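You operate a simulated robot arm through the tools that you are given. There is no shell and no other tool. Be economical: measure what you need, move in short steps, check, and stop when the job is done.

You are at the controls of a simulated two-armed robot. One attempt, no reset.

JOB
Pick up the blue brush from the top of the capping bench with one hand, pass it to the other hand and put it on the bench top by the portioner.
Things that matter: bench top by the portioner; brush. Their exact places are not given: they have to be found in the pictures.

The check looks at the end state, three seconds after you hand in, the way a careful person would. Anything else that was tipped, shoved, dropped, spilled or broken makes it a failure.

ROBOT AND FRAMES
Two 7-joint arms with two-finger parallel grippers on one trunk, on a base that drives. Base frame: it is fixed to the floor where the robot stands at the start and does not move with it; the origin is under the middle of the robot, x ahead of it, y to its left, z up; the surface under the hand at the start is at about z = 900. Readings come in mm, degrees, newtons and seconds.
The left shoulder is at the start at [124, 171, 1162], the right one opposite. With the tool pointing down near the work surface each hand reaches from about 440 to 920 mm from the robot's upright axis, wherever it stands, measured 20 degrees to its own side. Places, roughly: bench top by the portioner (54x13 cm) [2500, -1700, 900]. Payload 4.4 kg a hand.
The TCP of each hand is the grasp point between the finger pads, 23 mm short of the fingertips. In the tool frame z runs along the fingers and y along their closing line. Largest opening 94 mm; finger width 38, thickness 10; the body of the gripper, 54 by 96 mm, starts 39 mm behind the TCP.
Orientation is told as [roll, pitch, yaw] about the base's x, y, z axes, in that order, counted from this pose: with the fingers straight down and closing along the base's y, the tool's x points along the base's -x, its y along +y and its z along -z.

CONTROLS
- The arms move only by the tool send_rows. It takes "left_increments", "right_increments" or both (then of equal length, played together; a hand with none holds still); each is a list of rows, each a list of 2 entries, a list of its own where there are three numbers: the shift along the tool's x, y, z in units of 50 mm (1.0 is 50 mm), then the turn, a rotation vector about the tool's x, y, z in units of 6 degrees (1.0 is 6 degrees). In form: [[[x, y, z], [rx, ry, rz]], ...]. A call has 1 to 12 rows; each row shifts and turns the commanded pose from where the row before left it, along the tool's axes as they then stand. "left_claw" and "right_claw" are, for a hand that has rows, the closure in counts, from 0 (fully open) to 255 (shut), set as the call begins (left out, the last holds). A call with a number of a shift or a turn outside -1 to 1 is refused whole. Each row takes 0.2 s and may step no farther than 50 mm and 8.6 degrees from the row before; otherwise, or with a gripper value out of range, the whole call is refused. A pose out of reach is approached as far as the arm can. The call stops where the force on the tool passes 40 N (or 10 N more than at its start, if that is more) or the arm is blocked; 0.2 s more then pass. Each finger travels about 72 mm/s and halts on what it meets, pressing with about 34 N; the grip force reading is that of the motor and also rises with nothing between the fingers. The clock runs only during rows and for 0.2 s after the last one: add rows that do not move to give the fingers time. It gives the time, the measured TCP pose, the force on the tool (base axes), the opening and the grip force at its end, in the units of the frame above (readings bear some noise), with the torque about the TCP (base axes, N m) and any sound that the robot's microphone picked up.
- Cameras (640 x 400 px; columns grow to the right, rows downward): "scene" is now at [232.1, 43.7, 1311.1]; the picture's right is [0.49, -0.87, 0.00], its down [-0.44, -0.25, -0.86] and it looks along [0.75, 0.42, -0.51] (base axes); focal length 214 px, centre (320, 200). "left" rides on the left gripper at [87, -16, -74] in its tool frame; the picture's right is [0.18, 0.98, 0.00], its down [-0.58, 0.11, -0.81] and it looks along [-0.79, 0.15, 0.59] (tool axes); focal length 243 px, centre (320, 200). "right" rides on the right gripper at [86, 16, -75] in its tool frame; the picture's right is [-0.18, 0.98, 0.00], its down [-0.58, -0.11, -0.81] and it looks along [-0.79, -0.15, 0.59] (tool axes); focal length 243 px, centre (320, 200).
- snapshot(camera): a new picture of that camera. No time passes.
- move_column(by): slides the trunk up (or, below 0, down) by that many mm; the arms and the scene camera ride with it, the base frame stays. It gives what a move gives, with no picture.
- drive_base(legs): drives the robot by 1 to 6 legs, each [ahead, left, turn to the left] in mm, mm and degrees, along the robot's own axes; the way and the turn of a leg run together, so that a leg with both is an arc; at most 1500 mm and 180 degrees a leg. The arms and the cameras ride along, it lands a little off, and it stops where it bumps. It gives what a move gives.
- head_to(pan, tilt): turns the head with the scene camera to pan (to the left, within 80 degrees either way) and tilt (down, from -29 to 69), counted from straight ahead of the robot. It gives what a move gives.
- measure_at(camera, pixels): for up to 12 pixels [column, row] of the newest picture of that camera ("zoom" is the newest enlarged one), the place [x, y, z] in the base frame of the surface seen there, good to about 3 mm. No time passes.
- zoom(camera, box): a new picture of the part [left, top, right, bottom] of that camera's present view, enlarged. No time passes.
- hand_in(): hands the job in; it is judged then, once.

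Work in short steps. Measure before you move; look again where a grasp or a placing could have gone wrong, and mend it. You have 80 turns and 70 pictures in all, those below and enlarged ones among them. Open the grippers and draw the arms clear of the work before you hand the job in, unless the task says otherwise; then end with one line.

The tools are called after ">>>" as name(argument=value, ...) on one line, values as JSON. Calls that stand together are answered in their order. send_rows: Moves the arms, as the interface text tells. Its arguments: {"type":"object","properties":{"left_increments":{"type":"array"},"left_claw":{"type":"number"},"right_increments":{"type":"array"},"right_claw":{"type":"number"}},"required":[]} The other tools are called the same way: move_column (by) slides the trunk up or down; drive_base (legs) drives the base; head_to (pan, tilt) turns the head that bears the scene camera; snapshot (camera) takes a picture; measure_at (camera, pixels) gives the place of the surface under pixels of a picture; zoom (camera, box) takes an enlarged picture of a part of a camera's view; hand_in () hands the job in.

At the start:

```text
time_s: 0.0
left_ee_pos: [374.0, 317.7, 1224.8]
left_tcp_rot: [0.0, 0.0, 0.1]
left_wrist_force: [-0.4, 0.3, -0.6]
left_wrist_torque: [-0.04, 0.0, -0.01]
left_width: 94.3
left_grip_force: 0.0
right_ee_pos: [629.6, -96.4, 1127.6]
right_tcp_rot: [0.0, 0.1, -0.1]
right_wrist_force: [-0.3, 0.5, 0.4]
right_wrist_torque: [0.05, -0.07, -0.03]
right_width: 93.9
right_grip_force: 0.0
trunk travel left (down, up): [-175.0, 213.0]
robot x, y, heading: [1.8, -2.1, 0.1]
head pan, tilt: [29.1, 30.4]
```

scene: 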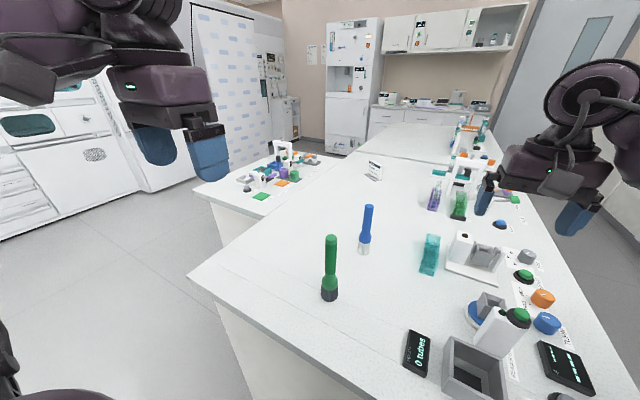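
right: 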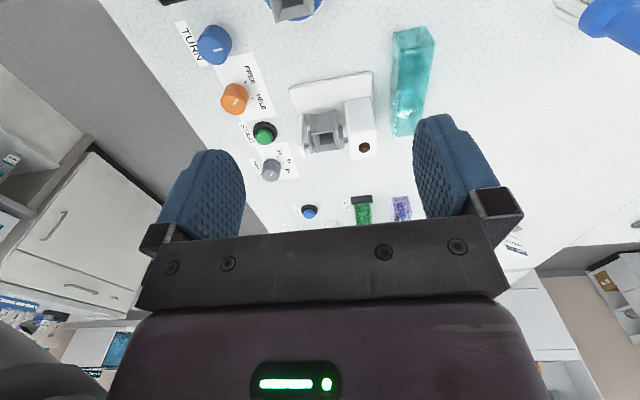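
left: 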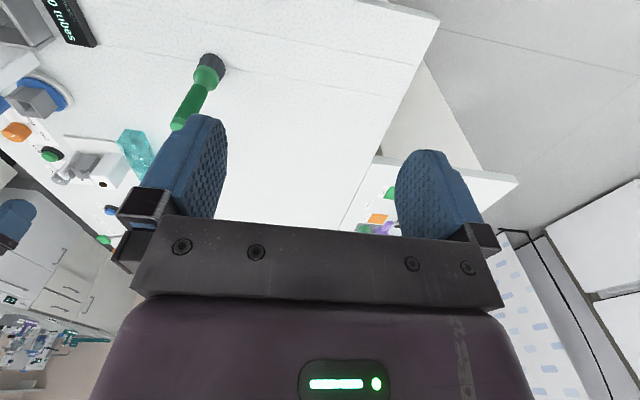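

The blue brush seems to stand near (366,230), with a green one at (331,268). I zoom in there before measuring.

>>> zoom(camera="scene", box=[280, 180, 480, 305])

>>> measure_at(camera="scene", pixels=[[368, 208], [365, 230], [364, 250], [331, 240], [329, 295], [430, 240], [428, 270], [300, 250], [195, 275], [340, 150], [480, 130]])

```text
3.20 times, centred on (380, 242) of scene
```

zoom: 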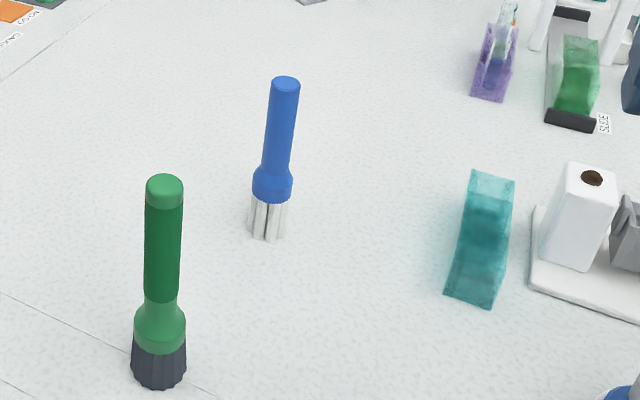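

```text
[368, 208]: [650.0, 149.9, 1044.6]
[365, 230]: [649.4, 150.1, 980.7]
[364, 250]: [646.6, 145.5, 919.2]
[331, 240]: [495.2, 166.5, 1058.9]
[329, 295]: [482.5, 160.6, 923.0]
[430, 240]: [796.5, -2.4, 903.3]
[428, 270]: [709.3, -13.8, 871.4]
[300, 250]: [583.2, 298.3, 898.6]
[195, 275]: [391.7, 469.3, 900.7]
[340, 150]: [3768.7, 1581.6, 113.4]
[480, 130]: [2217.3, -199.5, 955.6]
```

The blue brush stands upright at about (655,152), running from z 900 to about 1060. Next I look right toward the portioner bench.

>>> head_to(pan=-35, tilt=15)

>>> snapshot(camera="scene")

```text
time_s: 1.4
left_ee_pos: [374.7, 318.2, 1224.8]
left_tcp_rot: [0.0, 0.0, 0.1]
left_wrist_force: [0.3, -0.3, -0.2]
left_wrist_torque: [-0.03, 0.01, 0.0]
left_width: 93.8
left_grip_force: 0.1
right_ee_pos: [627.6, -95.5, 1126.4]
right_tcp_rot: [0.0, -0.1, 0.0]
right_wrist_force: [-0.3, -0.4, -0.1]
right_wrist_torque: [0.05, -0.01, 0.0]
right_width: 94.0
right_grip_force: 0.0
trunk travel left (down, up): [-175.0, 213.0]
robot x, y, heading: [-1.3, 5.3, 0.0]
head pan, tilt: [-35.0, 15.0]
```

```text
65 pictures are left
```

scene: 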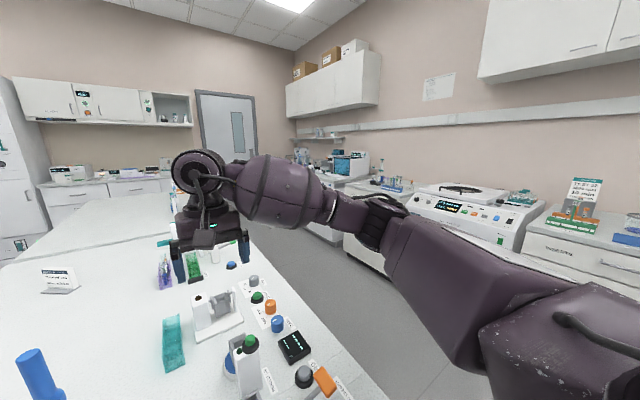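

The target should be near the picture centre, behind the right arm. I zoom there and measure.

>>> zoom(camera="scene", box=[260, 110, 460, 235])

>>> measure_at(camera="scene", pixels=[[335, 178], [345, 165], [370, 188], [395, 190], [420, 204], [355, 255], [300, 250], [340, 210], [320, 320], [255, 260], [440, 340], [350, 182]])

```text
3.20 times, centred on (360, 172) of scene
```

zoom: 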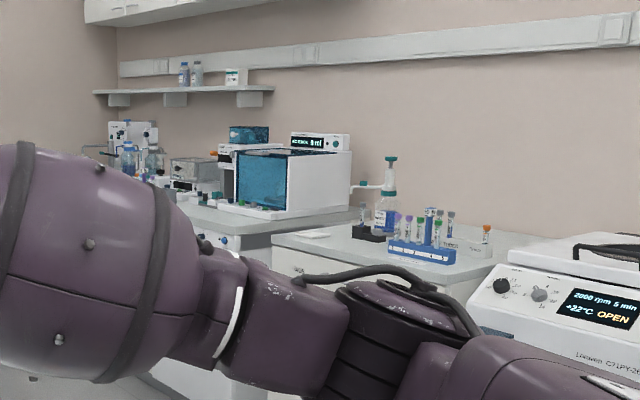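

```text
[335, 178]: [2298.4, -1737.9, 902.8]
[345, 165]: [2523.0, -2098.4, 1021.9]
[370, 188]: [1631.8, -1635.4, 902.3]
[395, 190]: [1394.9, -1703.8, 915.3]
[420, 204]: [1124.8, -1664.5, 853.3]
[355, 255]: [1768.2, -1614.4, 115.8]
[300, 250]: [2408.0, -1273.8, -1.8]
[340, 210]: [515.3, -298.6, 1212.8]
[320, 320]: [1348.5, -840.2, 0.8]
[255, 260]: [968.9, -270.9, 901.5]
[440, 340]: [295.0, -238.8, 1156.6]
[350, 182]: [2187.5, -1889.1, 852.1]
```

The portioner is the machine with the blue chamber, and the strip in front of it is at y≈-1700. Plan: the left hand takes the brush low from the side (tool along -y, camera up), the right takes the top from above, and the right stands it on the target. First I turn the left tool horizontal in free space.

>>> head_to(pan=20, tilt=35)

>>> send_rows(left_increments=[[[0, 1, 0], [0, 0, 0]], [[0, 1, 0], [0, 0, 0]], [[0, 0, 0], [0.77, 0.77, -0.77]], [[0, 0, 0], [0.77, 0.77, -0.77]], [[0, 0, 0], [0.77, 0.77, -0.77]], [[0, 0, 0], [0.77, 0.77, -0.77]], [[0, 0, 0], [0.77, 0.77, -0.77]], [[0, 0, 0], [0.77, 0.77, -0.77]], [[0, 0, 0], [0.77, 0.77, -0.77]]])

```text
time_s: 2.6
left_ee_pos: [375.8, 318.0, 1225.4]
left_tcp_rot: [0.1, 0.0, 0.0]
left_wrist_force: [-0.9, -0.5, -0.8]
left_wrist_torque: [-0.01, 0.0, -0.02]
left_width: 94.3
left_grip_force: 0.2
right_ee_pos: [628.8, -96.1, 1127.9]
right_tcp_rot: [0.0, 0.0, 0.0]
right_wrist_force: [-0.4, -0.5, -0.2]
right_wrist_torque: [0.03, -0.02, 0.01]
right_width: 93.8
right_grip_force: 0.1
trunk travel left (down, up): [-175.0, 213.0]
robot x, y, heading: [-0.7, 1.5, 0.1]
head pan, tilt: [20.0, 35.0]
```

```text
time_s: 4.6
left_ee_pos: [375.9, 417.9, 1223.2]
left_tcp_rot: [-25.2, 38.8, 25.3]
left_wrist_force: [-0.8, -0.3, 0.9]
left_wrist_torque: [0.01, 0.0, -0.01]
left_width: 94.0
left_grip_force: 0.1
right_ee_pos: [628.4, -95.8, 1127.7]
right_tcp_rot: [0.1, 0.0, 0.0]
right_wrist_force: [0.6, 0.5, 0.4]
right_wrist_torque: [0.0, -0.03, 0.01]
right_width: 93.5
right_grip_force: 0.0
trunk travel left (down, up): [-175.0, 213.0]
robot x, y, heading: [0.4, -1.7, 0.2]
head pan, tilt: [20.0, 35.0]
```

The rotation follows the command so far. I finish it.

>>> send_rows(left_increments=[[[0, 0, 0], [0.77, 0.77, -0.77]], [[0, 0, 0], [0.77, 0.77, -0.77]], [[0, 0, 0], [0.77, 0.77, -0.77]], [[0, 0, 0], [0.77, 0.77, -0.77]], [[0, 0, 0], [0.77, 0.77, -0.77]], [[0, 0, 0], [0.77, 0.77, -0.77]], [[0, 0, 0], [0.77, 0.77, -0.77]], [[0, 0, 0], [0.77, 0.77, -0.77]]])

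>>> snapshot(camera="scene")

```text
time_s: 6.4
left_ee_pos: [375.0, 418.3, 1223.8]
left_tcp_rot: [138.4, 89.9, -131.5]
left_wrist_force: [-0.1, -0.8, 0.7]
left_wrist_torque: [-0.02, 0.01, 0.0]
left_width: 93.7
left_grip_force: 0.0
right_ee_pos: [629.1, -95.1, 1128.0]
right_tcp_rot: [-0.1, 0.0, 0.0]
right_wrist_force: [0.1, 0.5, 0.3]
right_wrist_torque: [0.03, 0.01, -0.02]
right_width: 93.9
right_grip_force: 0.0
trunk travel left (down, up): [-175.0, 213.0]
robot x, y, heading: [-0.7, -2.4, -0.1]
head pan, tilt: [20.0, 35.0]
```

```text
63 pictures are left
```

scene: 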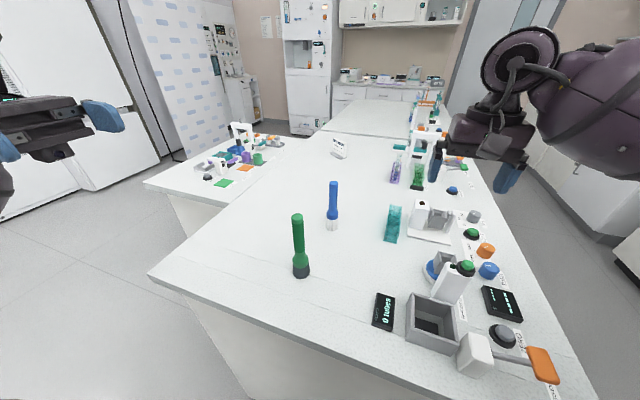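

The left tool is horizontal, pointing -y. I zoom on the brush for precise measurement.

>>> zoom(camera="scene", box=[280, 165, 380, 290])

```text
3.20 times, centred on (330, 228) of scene
```

zoom: 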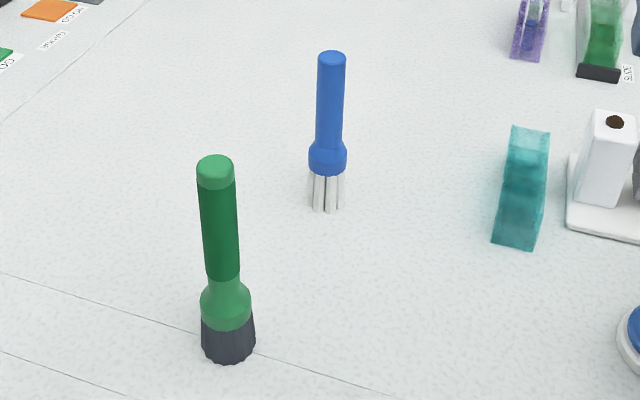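

>>> measure_at(camera="zoom", pixels=[[331, 57], [330, 85], [330, 130], [321, 110], [338, 110], [328, 160], [312, 158], [344, 158], [325, 205], [216, 168], [226, 350], [326, 218]])

```text
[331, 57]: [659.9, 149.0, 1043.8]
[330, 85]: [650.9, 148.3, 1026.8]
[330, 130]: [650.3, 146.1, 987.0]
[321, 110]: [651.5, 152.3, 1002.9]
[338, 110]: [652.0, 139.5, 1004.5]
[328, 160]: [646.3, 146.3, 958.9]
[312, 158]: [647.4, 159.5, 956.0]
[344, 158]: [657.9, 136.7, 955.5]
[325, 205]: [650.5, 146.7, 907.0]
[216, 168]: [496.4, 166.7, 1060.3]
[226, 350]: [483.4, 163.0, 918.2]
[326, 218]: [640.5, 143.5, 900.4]
```

The brush axis is at about (659,149), top z 1044, bulge at z 940–975. I move the left hand forward high, tilt it 12° down so the wrist clears the bench, then descend to a pre-grasp to the left of the brush.

>>> send_rows(left_increments=[[[0, -0.95, 0], [0, 0, 0]], [[0, -0.95, 0], [0, 0, 0]], [[0, -0.95, 0], [0, 0, 0]], [[0, -0.95, 0], [0, 0, 0]], [[0, -0.95, 0], [0, 0, 0]], [[0, -0.93, 0], [0, 0, 0]], [[0, 0, 0], [0, -1, 0]], [[0, 0, 0], [0, -1, 0]], [[0, 0, 0], [0, 0, 0]]])

>>> send_rows(left_increments=[[[-0.649, 0, 0.54], [0, 0, 0]], [[-0.649, 0, 0.54], [0, 0, 0]], [[-0.649, 0, 0.54], [0, 0, 0]], [[-0.649, 0, 0.54], [0, 0, 0]], [[-0.649, 0, 0.54], [0, 0, 0]], [[-0.649, 0, 0.54], [0, 0, 0]], [[0, 0, 0], [0, 0, 0]]])

>>> snapshot(camera="scene")

>>> snapshot(camera="left")

```text
time_s: 8.4
left_ee_pos: [658.6, 418.7, 1225.1]
left_tcp_rot: [0.3, 77.9, 90.2]
left_wrist_force: [0.3, 0.1, -0.5]
left_wrist_torque: [0.01, 0.0, -0.01]
left_width: 93.8
left_grip_force: 0.2
right_ee_pos: [629.0, -95.2, 1127.5]
right_tcp_rot: [0.0, 0.0, 0.1]
right_wrist_force: [-0.4, 0.4, -0.2]
right_wrist_torque: [0.03, -0.02, 0.02]
right_width: 93.8
right_grip_force: 0.0
trunk travel left (down, up): [-175.0, 213.0]
robot x, y, heading: [2.8, -1.6, 0.1]
head pan, tilt: [20.0, 35.0]
```

```text
time_s: 10.0
left_ee_pos: [660.5, 300.7, 1001.4]
left_tcp_rot: [-0.6, 78.2, 89.7]
left_wrist_force: [-0.2, 0.5, -0.2]
left_wrist_torque: [0.0, 0.02, 0.01]
left_width: 93.9
left_grip_force: 0.1
right_ee_pos: [628.8, -94.8, 1128.2]
right_tcp_rot: [0.0, 0.0, 0.0]
right_wrist_force: [0.4, 1.2, -0.9]
right_wrist_torque: [-0.02, -0.02, -0.01]
right_width: 93.9
right_grip_force: 0.0
trunk travel left (down, up): [-175.0, 213.0]
robot x, y, heading: [-0.3, 1.2, 0.1]
head pan, tilt: [20.0, 35.0]
```

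```text
61 pictures are left
```

scene: 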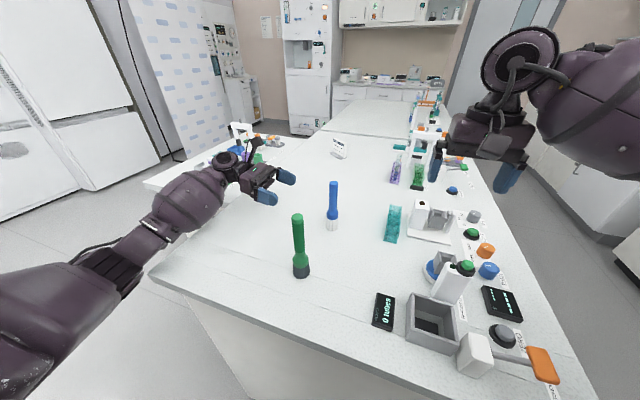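

```text
60 pictures are left
```

left: 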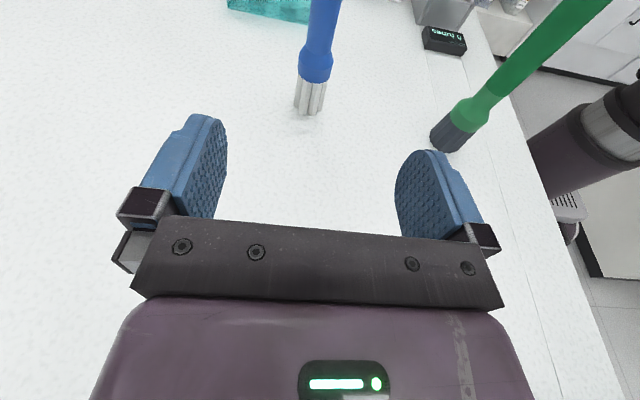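

The brush is centred between the fingers (col 315 against mid 311). I lower to z 957, then advance along -y to the brush.

>>> send_rows(left_increments=[[[-0.43, 0, 0.092], [0, 0, 0]], [[-0.43, 0, 0.092], [0, 0, 0]], [[0, 0, 0], [0, 0, 0]]])

>>> send_rows(left_increments=[[[0.105, 0, 0.496], [0, 0, 0]], [[0.105, 0, 0.496], [0, 0, 0]], [[0.105, 0, 0.496], [0, 0, 0]], [[0.105, 0, 0.496], [0, 0, 0]], [[0.105, 0, 0.496], [0, 0, 0]], [[0.105, 0, 0.496], [0, 0, 0]], [[0, 0, 0], [0, 0, 0]]])

>>> zoom(camera="scene", box=[200, 140, 400, 290])

>>> snapshot(camera="left")

```text
time_s: 10.8
left_ee_pos: [660.1, 301.6, 965.3]
left_tcp_rot: [-4.0, 77.7, 86.2]
left_wrist_force: [0.3, -0.3, 0.2]
left_wrist_torque: [0.01, 0.01, 0.0]
left_width: 94.2
left_grip_force: 0.1
right_ee_pos: [625.6, -97.3, 1131.3]
right_tcp_rot: [0.2, -0.2, 0.0]
right_wrist_force: [-0.7, -0.2, -0.5]
right_wrist_torque: [-0.04, 0.01, -0.01]
right_width: 94.1
right_grip_force: 0.1
trunk travel left (down, up): [-175.0, 213.0]
robot x, y, heading: [1.6, -1.9, 0.1]
head pan, tilt: [20.0, 35.0]
```

```text
time_s: 12.6
left_ee_pos: [650.8, 189.6, 977.3]
left_tcp_rot: [-9.4, 73.0, 84.5]
left_wrist_force: [0.4, 0.7, -1.0]
left_wrist_torque: [-0.01, -0.02, 0.01]
left_width: 94.0
left_grip_force: 0.0
right_ee_pos: [614.4, -94.5, 1134.1]
right_tcp_rot: [0.4, -0.6, 1.0]
right_wrist_force: [0.5, -0.4, -0.7]
right_wrist_torque: [0.02, 0.04, 0.02]
right_width: 94.4
right_grip_force: 0.1
trunk travel left (down, up): [-175.0, 213.0]
robot x, y, heading: [-2.4, 4.1, 1.2]
head pan, tilt: [20.0, 35.0]
stopped in row 7 (left hand): the arm was blocked; the commanded pose is now the measured one
```

```text
2.67 times, centred on (300, 215) of scene
```

zoom: 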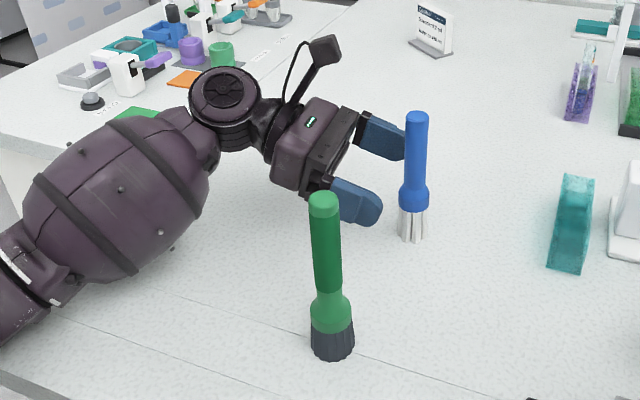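

```text
58 pictures are left
```

left: 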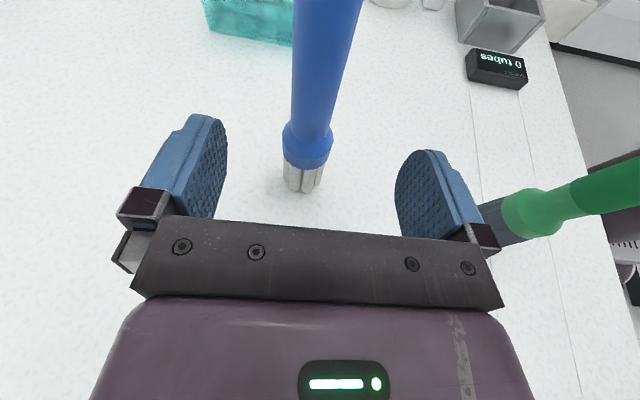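

The arm was blocked at y 190: the forearm lies on the bench, at about (120,210) in the zoom. The brush is untouched. I lift and back off, then raise the trunk so the elbow sits higher.

>>> send_rows(left_increments=[[[0.5, 0, -0.6], [0, 0, 0]], [[0.5, 0, -0.6], [0, 0, 0]], [[0.5, 0, -0.6], [0, 0, 0]], [[0.5, 0, -0.6], [0, 0, 0]], [[0, 0, 0], [0, 0, 0]]])

>>> move_column(by=200)

>>> snapshot(camera="scene")

```text
time_s: 13.8
left_ee_pos: [657.9, 275.5, 1088.3]
left_tcp_rot: [-4.0, 74.6, 88.9]
left_wrist_force: [1.2, -0.3, -0.5]
left_wrist_torque: [0.01, 0.0, 0.01]
left_width: 93.9
left_grip_force: 0.1
right_ee_pos: [631.6, -88.2, 1125.2]
right_tcp_rot: [0.0, 0.2, 0.7]
right_wrist_force: [-0.5, -0.2, 0.0]
right_wrist_torque: [0.03, 0.01, -0.01]
right_width: 94.0
right_grip_force: 0.1
trunk travel left (down, up): [-175.0, 213.0]
robot x, y, heading: [-2.0, 1.4, 0.5]
head pan, tilt: [20.0, 35.0]
```

```text
time_s: 16.0
left_ee_pos: [655.8, 276.7, 1287.4]
left_tcp_rot: [-4.1, 74.6, 88.8]
left_wrist_force: [-1.4, -0.6, 0.4]
left_wrist_torque: [-0.01, 0.03, 0.01]
left_width: 94.0
left_grip_force: 0.0
right_ee_pos: [628.2, -87.8, 1328.0]
right_tcp_rot: [0.0, 0.2, 0.7]
right_wrist_force: [0.6, 0.3, -1.0]
right_wrist_torque: [-0.02, 0.0, 0.0]
right_width: 93.8
right_grip_force: 0.1
trunk travel left (down, up): [-375.0, 13.0]
robot x, y, heading: [-2.2, -0.4, 0.8]
head pan, tilt: [20.0, 35.0]
```

```text
57 pictures are left
```

scene: 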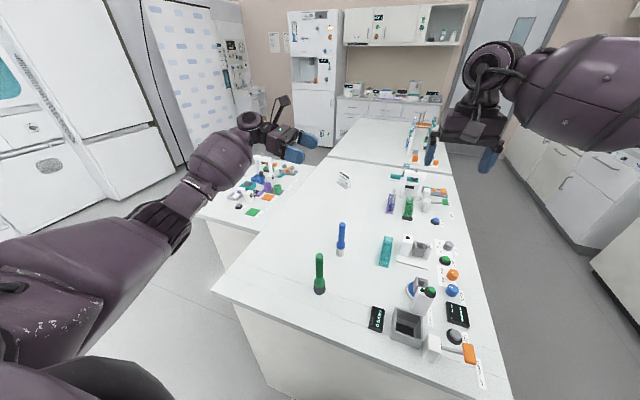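

With the trunk up, the left TCP is at (656,277,1287), tilted 15°. I descend to z≈960 at y≈290 and watch for blocking.

>>> send_rows(left_increments=[[[-0.91, -0.01, 0.212], [0, 0, 0]], [[-0.91, -0.01, 0.212], [0, 0, 0]], [[-0.91, -0.01, 0.212], [0, 0, 0]], [[-0.91, -0.01, 0.212], [0, 0, 0]], [[-0.91, -0.01, 0.212], [0, 0, 0]], [[-0.91, -0.01, 0.212], [0, 0, 0]], [[-0.91, -0.01, 0.212], [0, 0, 0]], [[0, 0, 0], [0, 0, 0]]])

>>> snapshot(camera="scene")

```text
time_s: 17.8
left_ee_pos: [664.0, 288.9, 973.2]
left_tcp_rot: [-4.5, 74.7, 88.4]
left_wrist_force: [-0.6, 0.2, 0.1]
left_wrist_torque: [0.0, 0.01, 0.0]
left_width: 94.0
left_grip_force: 0.1
left hand out of reach, approached as far as the arm can: row 7
right_ee_pos: [628.4, -87.0, 1327.1]
right_tcp_rot: [0.0, 0.0, 0.7]
right_wrist_force: [0.4, -0.2, 0.7]
right_wrist_torque: [0.03, -0.01, -0.01]
right_width: 93.8
right_grip_force: 0.1
trunk travel left (down, up): [-375.0, 13.0]
robot x, y, heading: [-2.6, -1.4, 0.8]
head pan, tilt: [20.0, 35.0]
```

```text
56 pictures are left
```

scene: 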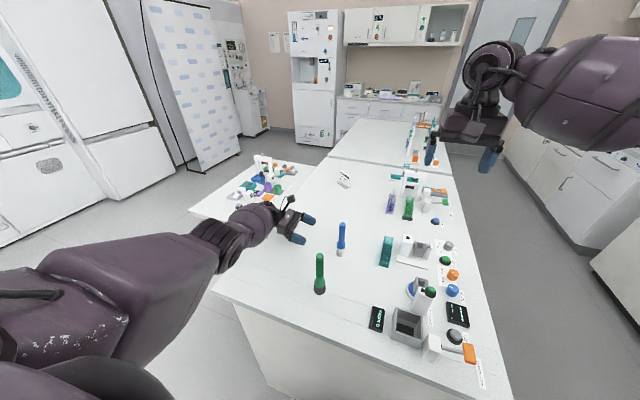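

The arm is fully stretched at z 973, with nothing touched. Lowering the trunk 14 mm brings the hand to grip height, and the approach toward y 149 then shortens the reach.

>>> move_column(by=-14)

>>> send_rows(left_increments=[[[0.14, 0, 0.48], [0, 0, 0]], [[0.14, 0, 0.48], [0, 0, 0]], [[0, 0, 0], [0, 0, 0]]])

```text
time_s: 18.4
left_ee_pos: [666.9, 287.0, 960.0]
left_tcp_rot: [-4.5, 74.6, 88.4]
left_wrist_force: [0.2, 0.4, 0.1]
left_wrist_torque: [0.01, 0.01, 0.02]
left_width: 93.8
left_grip_force: 0.0
right_ee_pos: [629.5, -88.5, 1314.4]
right_tcp_rot: [0.1, 0.0, 0.8]
right_wrist_force: [-0.7, 1.3, -0.1]
right_wrist_torque: [0.0, -0.01, 0.01]
right_width: 94.2
right_grip_force: 0.0
trunk travel left (down, up): [-361.0, 27.0]
robot x, y, heading: [-1.5, -0.5, 0.7]
head pan, tilt: [20.0, 35.0]
```

```text
time_s: 19.2
left_ee_pos: [668.5, 238.1, 961.6]
left_tcp_rot: [-4.3, 74.5, 88.6]
left_wrist_force: [0.0, 0.3, -1.1]
left_wrist_torque: [-0.01, -0.01, 0.03]
left_width: 93.9
left_grip_force: 0.1
right_ee_pos: [628.7, -87.7, 1313.7]
right_tcp_rot: [0.0, 0.0, 0.8]
right_wrist_force: [0.5, 0.2, 0.8]
right_wrist_torque: [0.03, -0.03, -0.02]
right_width: 94.0
right_grip_force: 0.0
trunk travel left (down, up): [-361.0, 27.0]
robot x, y, heading: [-3.8, 2.9, 0.8]
head pan, tilt: [20.0, 35.0]
```

No contact now. I advance the remaining 88 mm and re-centre in x by -9 mm.

>>> send_rows(left_increments=[[[0.0, 0.26, 0.0], [0, 0, 0]], [[0.137, 0, 0.56], [0, 0, 0]], [[0.137, 0, 0.56], [0, 0, 0]], [[0.137, 0, 0.56], [0, 0, 0]], [[0, 0, 0], [0, 0, 0]]])

>>> zoom(camera="scene", box=[260, 170, 400, 300])

>>> snapshot(camera="left")

```text
time_s: 20.4
left_ee_pos: [657.9, 151.6, 957.9]
left_tcp_rot: [-4.4, 74.6, 88.5]
left_wrist_force: [-0.4, -1.0, 0.8]
left_wrist_torque: [0.02, -0.02, 0.02]
left_width: 94.1
left_grip_force: 0.1
right_ee_pos: [629.6, -87.7, 1313.3]
right_tcp_rot: [0.0, -0.1, 0.7]
right_wrist_force: [0.2, -0.4, 0.0]
right_wrist_torque: [0.01, -0.03, 0.01]
right_width: 94.1
right_grip_force: 0.1
trunk travel left (down, up): [-361.0, 27.0]
robot x, y, heading: [0.9, 1.2, 0.6]
head pan, tilt: [20.0, 35.0]
```

```text
3.08 times, centred on (330, 235) of scene
```

zoom: 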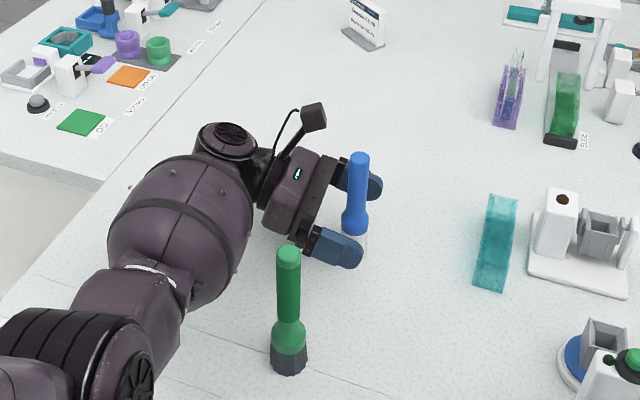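

```text
54 pictures are left
```

left: 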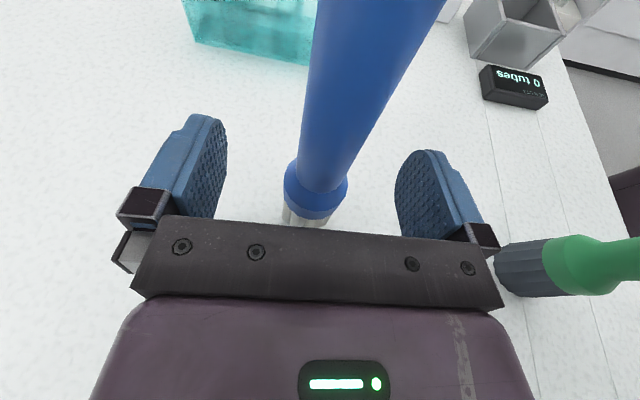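

The brush is between the fingers. I close the left claw.

>>> send_rows(left_increments=[[[0, 0, 0], [0, 0, 0]], [[0, 0, 0], [0, 0, 0]], [[0, 0, 0], [0, 0, 0]], [[0, 0, 0], [0, 0, 0]], [[0, 0, 0], [0, 0, 0]], [[0, 0, 0], [0, 0, 0]]], left_claw=255)

>>> snapshot(camera="left")

```text
time_s: 21.8
left_ee_pos: [659.7, 151.8, 958.2]
left_tcp_rot: [-4.5, 74.6, 88.6]
left_wrist_force: [0.1, -0.3, 0.5]
left_wrist_torque: [-0.05, 0.04, 0.01]
left_width: 31.7
left_grip_force: 33.9
right_ee_pos: [628.6, -87.6, 1313.9]
right_tcp_rot: [0.0, 0.0, 0.7]
right_wrist_force: [0.0, -0.6, 0.2]
right_wrist_torque: [-0.02, 0.01, 0.04]
right_width: 94.0
right_grip_force: 0.0
trunk travel left (down, up): [-361.0, 27.0]
robot x, y, heading: [-0.7, -1.1, 0.8]
head pan, tilt: [20.0, 35.0]
```

```text
53 pictures are left
```

left: 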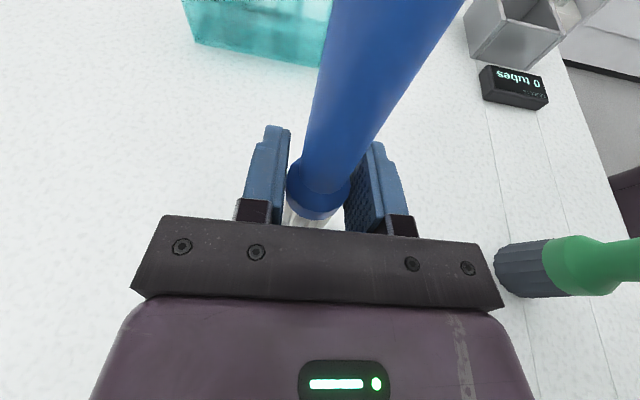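

The grip is firm (31.7 mm, 34 N). I lift straight up 150 mm, then check.

>>> send_rows(left_increments=[[[0.5, 0, -0.136], [0, 0, 0]], [[0.723, 0, -0.199], [0, 0, 0]], [[0.723, 0, -0.199], [0, 0, 0]], [[0.723, 0, -0.199], [0, 0, 0]], [[0.4, 0, -0.11], [0, 0, 0]], [[0, 0, 0], [0, 0, 0]]])

>>> snapshot(camera="scene")

```text
time_s: 23.2
left_ee_pos: [654.4, 152.2, 1117.1]
left_tcp_rot: [-4.2, 74.6, 88.6]
left_wrist_force: [0.9, 1.2, -1.0]
left_wrist_torque: [0.0, -0.03, -0.02]
left_width: 31.7
left_grip_force: 34.1
right_ee_pos: [629.2, -88.2, 1313.9]
right_tcp_rot: [0.0, 0.0, 0.7]
right_wrist_force: [-0.2, -0.3, 0.4]
right_wrist_torque: [-0.01, 0.02, -0.02]
right_width: 93.8
right_grip_force: 0.0
trunk travel left (down, up): [-361.0, 27.0]
robot x, y, heading: [-0.7, 1.4, 0.3]
head pan, tilt: [20.0, 35.0]
```

```text
52 pictures are left
```

scene: 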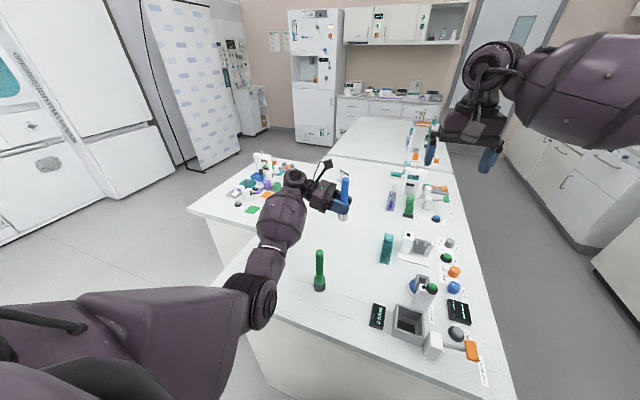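

The brush is held upright, now running up to z≈1203. I turn the right tool: yaw +90, then 45° roll so it points left-down with the camera on the outer side.

>>> send_rows(right_increments=[[[0, 0, 0], [0, 0, -1]], [[0, 0, 0], [0, 0, -1]], [[0, 0, 0], [0, 0, -1]], [[0, 0, 0], [0, 0, -1]], [[0, 0, 0], [0, 0, -1]], [[0, 0, 0], [0, 0, -1]], [[0, 0, 0], [0, 0, -1]], [[0, 0, 0], [0, 0, -1]], [[0, 0, 0], [0, 0, -1]], [[0, 0, 0], [0, 0, -1]], [[0, 0, 0], [0, 0, -1]], [[0, 0, 0], [0, 0, -1]]])

>>> send_rows(right_increments=[[[0, 0, 0], [0, 0, -1]], [[0, 0, 0], [0, 0, -1]], [[0, 0, 0], [0, 0, -1]], [[0, 0, 0], [0, -1, 0]], [[0, 0, 0], [0, -1, 0]], [[0, 0, 0], [0, -1, 0]], [[0, 0, 0], [0, -1, 0]], [[0, 0, 0], [0, -1, 0]], [[0, 0, 0], [0, -1, 0]], [[0, 0, 0], [0, -1, 0]], [[0, 0, 0], [0, 0, 0]]])

>>> snapshot(camera="right")

>>> snapshot(camera="scene")

```text
time_s: 25.8
left_ee_pos: [655.0, 151.8, 1116.3]
left_tcp_rot: [-4.3, 74.6, 88.7]
left_wrist_force: [-0.3, 0.3, 0.5]
left_wrist_torque: [0.0, 0.01, 0.0]
left_width: 31.8
left_grip_force: 34.2
right_ee_pos: [629.5, -88.0, 1314.4]
right_tcp_rot: [0.0, -0.1, 48.7]
right_wrist_force: [-0.6, 0.3, -0.4]
right_wrist_torque: [0.0, -0.05, -0.02]
right_width: 94.0
right_grip_force: 0.0
right hand out of reach, approached as far as the arm can: row 9, 10, 11, 12
trunk travel left (down, up): [-361.0, 27.0]
robot x, y, heading: [-1.2, 1.9, 0.6]
head pan, tilt: [20.0, 35.0]
```

```text
time_s: 28.2
left_ee_pos: [654.9, 153.1, 1116.6]
left_tcp_rot: [-4.3, 74.6, 88.7]
left_wrist_force: [-0.5, 0.5, -1.0]
left_wrist_torque: [-0.01, -0.02, -0.01]
left_width: 31.7
left_grip_force: 34.3
right_ee_pos: [628.9, -88.8, 1313.3]
right_tcp_rot: [0.0, -42.1, 48.7]
right_wrist_force: [0.4, 0.2, 0.4]
right_wrist_torque: [-0.02, 0.0, 0.02]
right_width: 93.7
right_grip_force: 0.1
right hand out of reach, approached as far as the arm can: row 1, 2, 3
trunk travel left (down, up): [-361.0, 27.0]
robot x, y, heading: [-0.6, 1.8, 0.6]
head pan, tilt: [20.0, 35.0]
```

```text
51 pictures are left
```

right: 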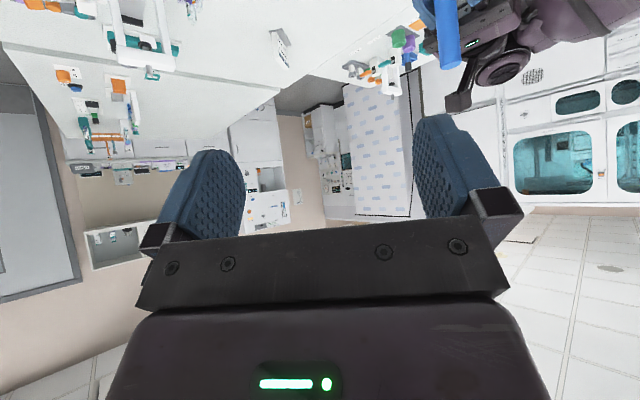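

```text
50 pictures are left
```

scene: 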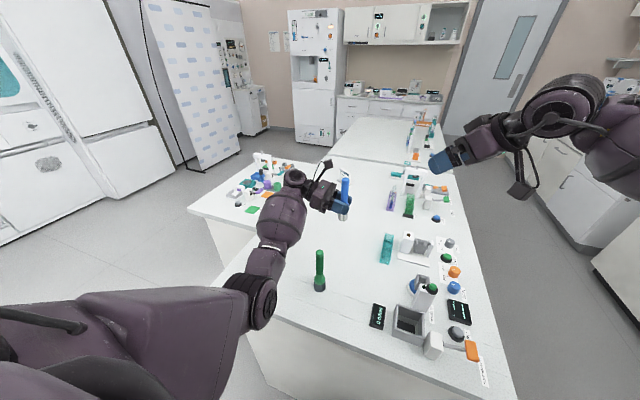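

The right tool now points diagonally left-forward-down (tilt 42°, yaw 49°). That works, so I measure the held brush handle precisely.

>>> zoom(camera="scene", box=[300, 155, 380, 235])

>>> measure_at(camera="scene", pixels=[[345, 181], [345, 190], [344, 198], [327, 163], [330, 195]])

```text
5.00 times, centred on (340, 195) of scene
```

zoom: 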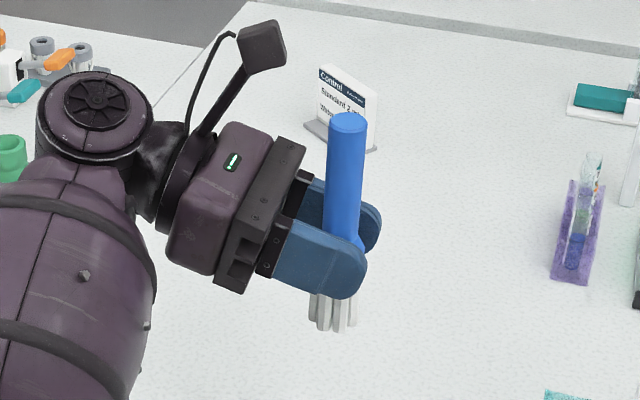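

```text
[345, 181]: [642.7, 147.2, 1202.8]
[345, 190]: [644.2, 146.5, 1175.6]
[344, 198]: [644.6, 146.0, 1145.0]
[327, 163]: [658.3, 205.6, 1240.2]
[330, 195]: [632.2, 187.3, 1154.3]
```

Handle axis is at about (653,149), top z 1203. I move the right hand to a pre-grasp 120 mm back along its tool axis, with the claw partly closed (~50 mm).

>>> send_rows(right_increments=[[[-0.3, 0.69, 0.476], [0, 0, 0]], [[-0.3, 0.69, 0.476], [0, 0, 0]], [[-0.3, 0.69, 0.476], [0, 0, 0]], [[-0.3, 0.69, 0.476], [0, 0, 0]], [[0, 0, 0], [0, 0, 0]]], right_claw=118)

>>> snapshot(camera="right")

>>> snapshot(camera="scene")

```text
time_s: 29.4
left_ee_pos: [654.3, 151.6, 1117.8]
left_tcp_rot: [-4.4, 74.5, 88.6]
left_wrist_force: [0.0, -0.2, -1.2]
left_wrist_torque: [-0.04, -0.01, -0.02]
left_width: 31.9
left_grip_force: 34.3
right_ee_pos: [597.1, 82.1, 1282.3]
right_tcp_rot: [0.1, -42.1, 48.6]
right_wrist_force: [-0.3, -0.2, -0.3]
right_wrist_torque: [0.01, 0.05, 0.02]
right_width: 50.5
right_grip_force: 0.1
trunk travel left (down, up): [-361.0, 27.0]
robot x, y, heading: [1.0, 3.6, 0.8]
head pan, tilt: [20.0, 35.0]
```

```text
48 pictures are left
```

right: 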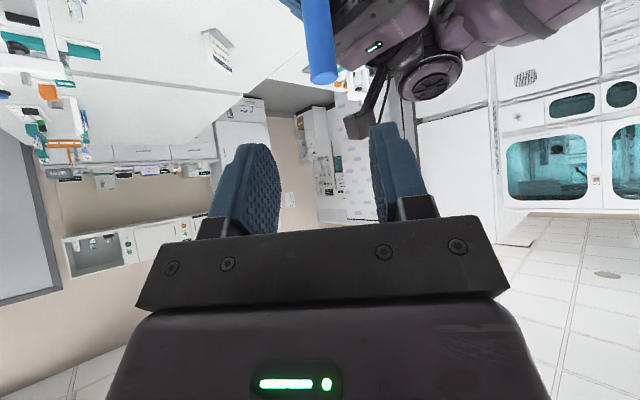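

```text
47 pictures are left
```

scene: 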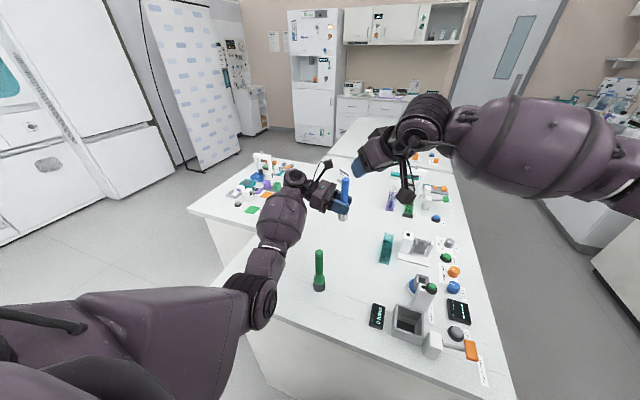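

Alignment looks right. I advance 90 mm along the tool axis, then look.

>>> send_rows(right_increments=[[[-0.01, 0.01, 0.45], [0, 0, 0]], [[-0.01, 0.01, 0.45], [0, 0, 0]], [[-0.01, 0.01, 0.45], [0, 0, 0]], [[-0.01, 0.01, 0.45], [0, 0, 0]], [[0, 0, 0], [0, 0, 0]]])

>>> snapshot(camera="right")

>>> zoom(camera="scene", box=[290, 130, 450, 230])

>>> snapshot(camera="left")

```text
time_s: 30.6
left_ee_pos: [654.8, 152.3, 1117.0]
left_tcp_rot: [-4.3, 74.6, 88.7]
left_wrist_force: [0.6, -1.1, -1.7]
left_wrist_torque: [-0.02, 0.02, 0.01]
left_width: 31.7
left_grip_force: 33.9
right_ee_pos: [636.0, 131.4, 1217.1]
right_tcp_rot: [0.0, -41.9, 48.7]
right_wrist_force: [0.7, -0.2, -0.5]
right_wrist_torque: [0.0, 0.03, 0.01]
right_width: 50.5
right_grip_force: 0.1
trunk travel left (down, up): [-361.0, 27.0]
robot x, y, heading: [-0.7, -1.4, 0.7]
head pan, tilt: [20.0, 35.0]
```

```text
46 pictures are left
```

right: 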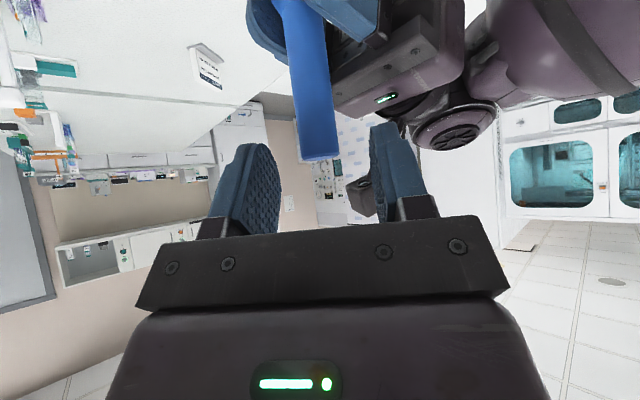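

```text
4.00 times, centred on (370, 180) of scene
```

zoom: 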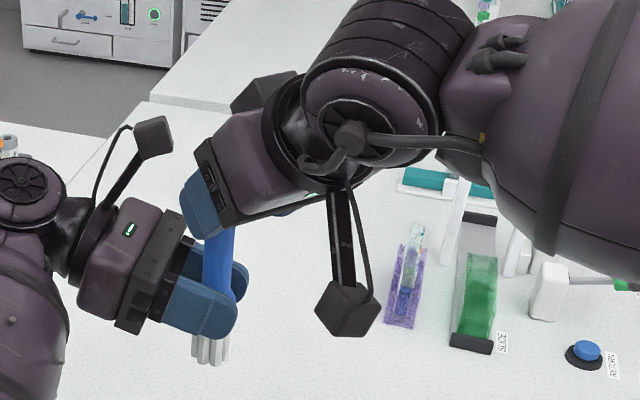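

```text
44 pictures are left
```

left: 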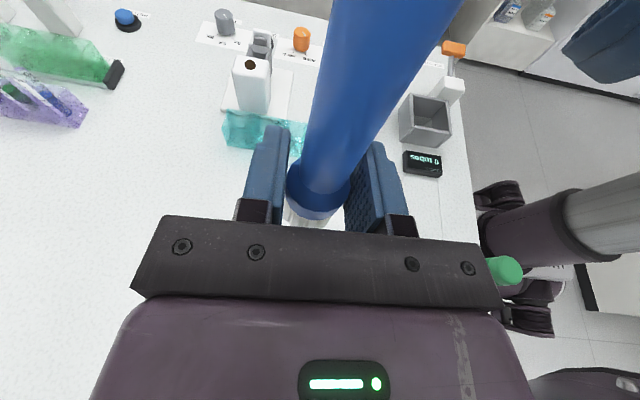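

The brush is centred between the right fingers. I advance 30 mm more and close the right claw.

>>> send_rows(right_increments=[[[0, 0, 0.3], [0, 0, 0]], [[0, 0, 0.3], [0, 0, 0]], [[0, 0, 0], [0, 0, 0]]])

>>> snapshot(camera="right")

>>> zoom(camera="scene", box=[290, 130, 450, 230])

```text
time_s: 31.4
left_ee_pos: [654.4, 152.7, 1117.8]
left_tcp_rot: [-4.3, 74.7, 88.6]
left_wrist_force: [0.1, -0.2, -1.1]
left_wrist_torque: [-0.01, 0.03, 0.02]
left_width: 31.7
left_grip_force: 34.3
right_ee_pos: [649.7, 146.7, 1194.3]
right_tcp_rot: [0.0, -42.1, 48.7]
right_wrist_force: [0.3, -0.1, -0.2]
right_wrist_torque: [0.0, -0.02, -0.02]
right_width: 50.3
right_grip_force: 0.0
trunk travel left (down, up): [-361.0, 27.0]
robot x, y, heading: [-3.3, 4.6, 0.7]
head pan, tilt: [20.0, 35.0]
```

```text
43 pictures are left
```

right: 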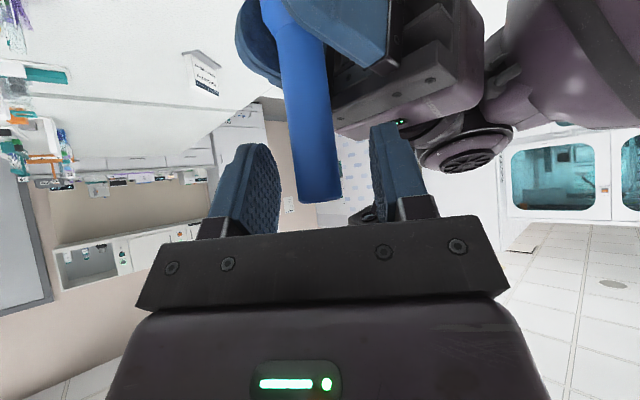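

```text
4.00 times, centred on (370, 180) of scene
```

zoom: 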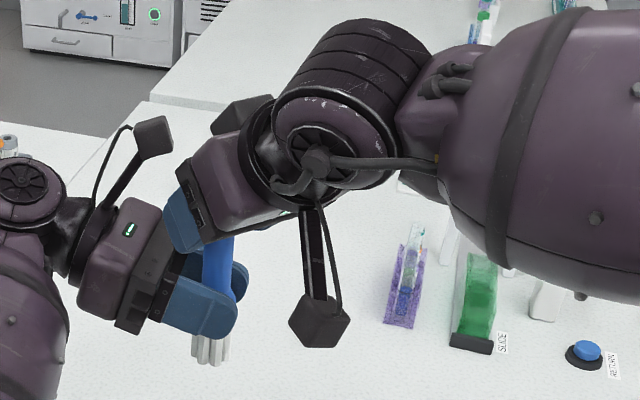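

The handle's top lies between the pads. I close the right claw while the left holds.

>>> send_rows(right_increments=[[[0, 0, 0], [0, 0, 0]], [[0, 0, 0], [0, 0, 0]], [[0, 0, 0], [0, 0, 0]], [[0, 0, 0], [0, 0, 0]], [[0, 0, 0], [0, 0, 0]]], right_claw=255)

>>> snapshot(camera="right")

```text
time_s: 32.6
left_ee_pos: [655.4, 152.7, 1116.6]
left_tcp_rot: [-4.3, 74.5, 88.7]
left_wrist_force: [-13.8, 4.6, 2.1]
left_wrist_torque: [-0.21, -0.06, 0.14]
left_width: 31.8
left_grip_force: 34.0
right_ee_pos: [649.9, 145.7, 1194.4]
right_tcp_rot: [-0.1, -42.0, 48.6]
right_wrist_force: [13.0, -4.7, -2.1]
right_wrist_torque: [-0.17, -0.99, -0.22]
right_width: 20.8
right_grip_force: 34.2
trunk travel left (down, up): [-361.0, 27.0]
robot x, y, heading: [-3.0, -1.8, 0.6]
head pan, tilt: [20.0, 35.0]
```

```text
41 pictures are left
```

right: 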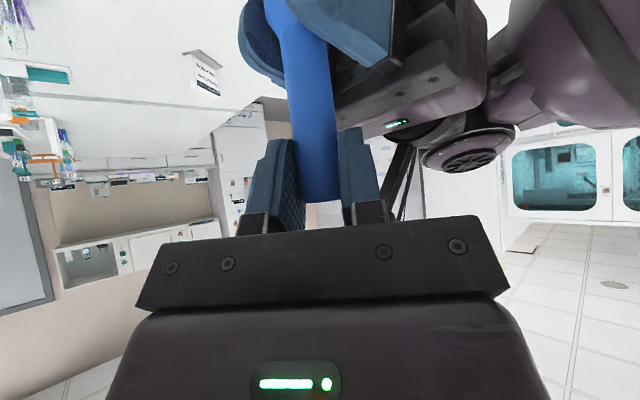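

Both hands hold the brush (right 20.8 mm). There is a 14 N side load, so I shift the right hand 3 mm along its closing line to relax it before releasing the left.

>>> send_rows(right_increments=[[[0, -0.06, 0], [0, 0, 0]], [[0, 0, 0], [0, 0, 0]]])

```text
time_s: 33.2
left_ee_pos: [656.2, 151.7, 1117.3]
left_tcp_rot: [-4.3, 74.6, 88.7]
left_wrist_force: [-1.3, 1.9, -1.2]
left_wrist_torque: [0.4, 0.15, 0.17]
left_width: 31.9
left_grip_force: 33.8
right_ee_pos: [650.4, 144.9, 1195.2]
right_tcp_rot: [0.2, -41.9, 48.7]
right_wrist_force: [1.9, -1.5, -0.3]
right_wrist_torque: [-0.56, -0.26, -0.19]
right_width: 20.7
right_grip_force: 34.2
trunk travel left (down, up): [-361.0, 27.0]
robot x, y, heading: [-2.9, 2.3, 0.6]
head pan, tilt: [20.0, 35.0]
```

The load is gone. I open the left claw and wait, then withdraw horizontally along +y.

>>> send_rows(left_increments=[[[0, 0, 0], [0, 0, 0]], [[0, 0, 0], [0, 0, 0]], [[0, 0, 0], [0, 0, 0]], [[0, 0, 0], [0, 0, 0]], [[-0.26, 0, -0.94], [0, 0, 0]], [[-0.26, 0, -0.94], [0, 0, 0]], [[-0.26, 0, -0.94], [0, 0, 0]], [[-0.26, 0, -0.94], [0, 0, 0]], [[0, 0, 0], [0, 0, 0]]], left_claw=0)

>>> snapshot(camera="right")

>>> snapshot(camera="scene")

```text
time_s: 35.2
left_ee_pos: [645.2, 344.7, 1118.0]
left_tcp_rot: [-4.3, 74.5, 88.5]
left_wrist_force: [-0.2, 0.3, 0.0]
left_wrist_torque: [-0.01, -0.02, -0.03]
left_width: 94.1
left_grip_force: 0.0
right_ee_pos: [651.8, 144.4, 1194.9]
right_tcp_rot: [0.1, -41.9, 48.5]
right_wrist_force: [-0.3, -0.2, 0.0]
right_wrist_torque: [0.01, 0.01, -0.05]
right_width: 20.8
right_grip_force: 34.0
trunk travel left (down, up): [-361.0, 27.0]
robot x, y, heading: [-2.0, 1.8, 0.8]
head pan, tilt: [20.0, 35.0]
```

```text
40 pictures are left
```

right: 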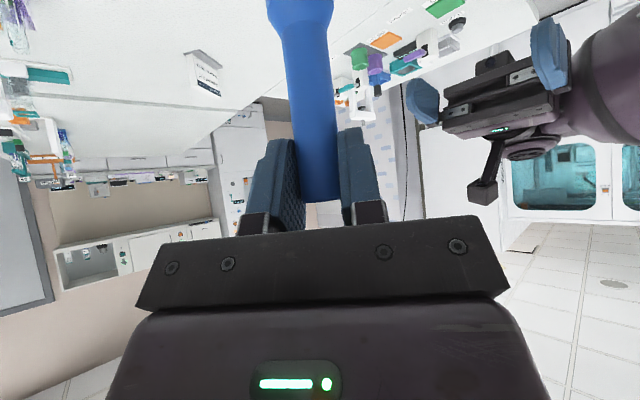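

```text
39 pictures are left
```

scene: 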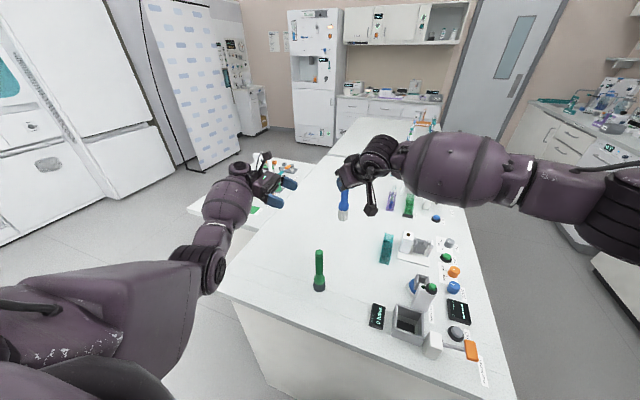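

The right hand holds the brush alone. I raise both hands and draw them back toward the body for driving.

>>> send_rows(left_increments=[[[0.723, 0, -0.199], [0, 0, 0]], [[0.723, 0, -0.199], [0, 0, 0]], [[0.723, 0, -0.199], [0, 0, 0]], [[0.723, 0, -0.199], [0, 0, 0]], [[0, 0.95, 0], [0, 0, 0]], [[0, 0.95, 0], [0, 0, 0]], [[0, 0.95, 0], [0, 0, 0]], [[0, 0.95, 0], [0, 0, 0]], [[0, 0.95, 0], [0, 0, 0]], [[0, 0, 0], [0, 0, 0]], [[0, 0, 0], [0, 0, 0]], [[0, 0, 0], [0, 0, 0]]], right_increments=[[[-0.4, 0, -0.446], [0, 0, 0]], [[-0.4, 0, -0.446], [0, 0, 0]], [[-0.4, 0, -0.446], [0, 0, 0]], [[-0.4, 0, -0.446], [0, 0, 0]], [[0.618, -0.165, -0.5575], [0, 0, 0]], [[0.618, -0.165, -0.5575], [0, 0, 0]], [[0.618, -0.165, -0.5575], [0, 0, 0]], [[0.618, -0.165, -0.5575], [0, 0, 0]], [[0.618, -0.165, -0.5575], [0, 0, 0]], [[0.618, -0.165, -0.5575], [0, 0, 0]], [[0.618, -0.165, -0.5575], [0, 0, 0]], [[0.618, -0.165, -0.5575], [0, 0, 0]]])

>>> snapshot(camera="scene")

>>> snapshot(camera="right")

```text
time_s: 37.8
left_ee_pos: [403.4, 333.7, 1260.4]
left_tcp_rot: [-4.4, 74.4, 88.4]
left_wrist_force: [-0.5, -0.3, 0.8]
left_wrist_torque: [0.0, 0.03, 0.01]
left_width: 93.8
left_grip_force: 0.0
right_ee_pos: [479.6, -150.5, 1314.9]
right_tcp_rot: [0.0, -42.1, 48.7]
right_wrist_force: [0.0, -0.3, -1.1]
right_wrist_torque: [-0.01, 0.01, -0.01]
right_width: 20.6
right_grip_force: 34.1
trunk travel left (down, up): [-361.0, 27.0]
robot x, y, heading: [-4.0, -1.3, 0.8]
head pan, tilt: [20.0, 35.0]
```

```text
38 pictures are left
```

scene: 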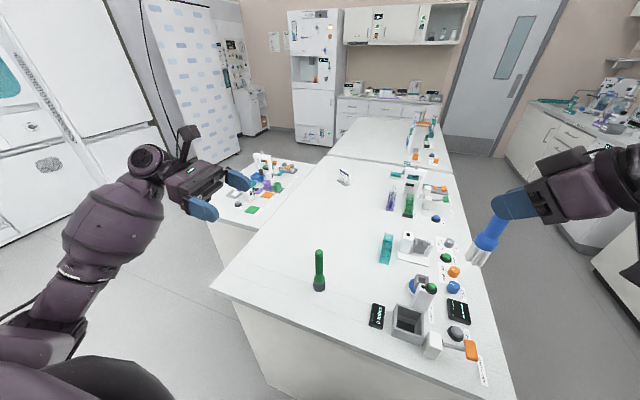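

```text
37 pictures are left
```

right: 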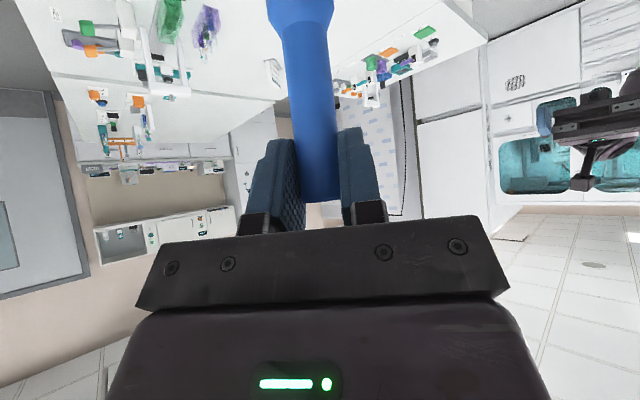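

The brush is held upright. Now I survey the aisle on the right before driving.

>>> head_to(pan=-45, tilt=30)

>>> snapshot(camera="scene")

```text
time_s: 39.1
left_ee_pos: [404.2, 333.2, 1261.2]
left_tcp_rot: [-4.3, 74.6, 88.5]
left_wrist_force: [0.0, -0.1, 0.4]
left_wrist_torque: [0.0, 0.03, 0.02]
left_width: 93.9
left_grip_force: 0.1
right_ee_pos: [479.7, -147.8, 1314.1]
right_tcp_rot: [0.0, -42.1, 48.6]
right_wrist_force: [0.0, -0.6, -1.1]
right_wrist_torque: [0.03, 0.01, -0.03]
right_width: 20.6
right_grip_force: 34.0
trunk travel left (down, up): [-361.0, 27.0]
robot x, y, heading: [0.6, -0.3, 0.5]
head pan, tilt: [-45.0, 30.0]
```

```text
36 pictures are left
```

scene: 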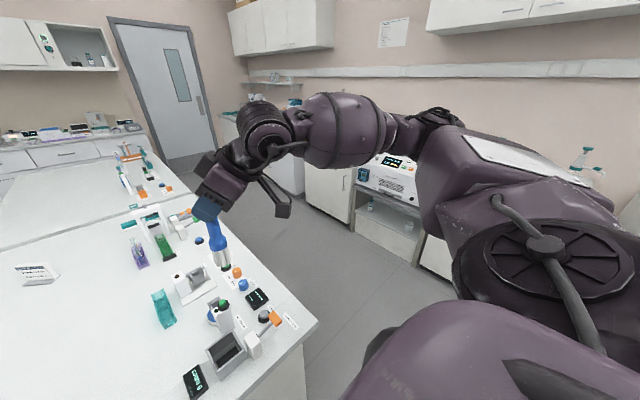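

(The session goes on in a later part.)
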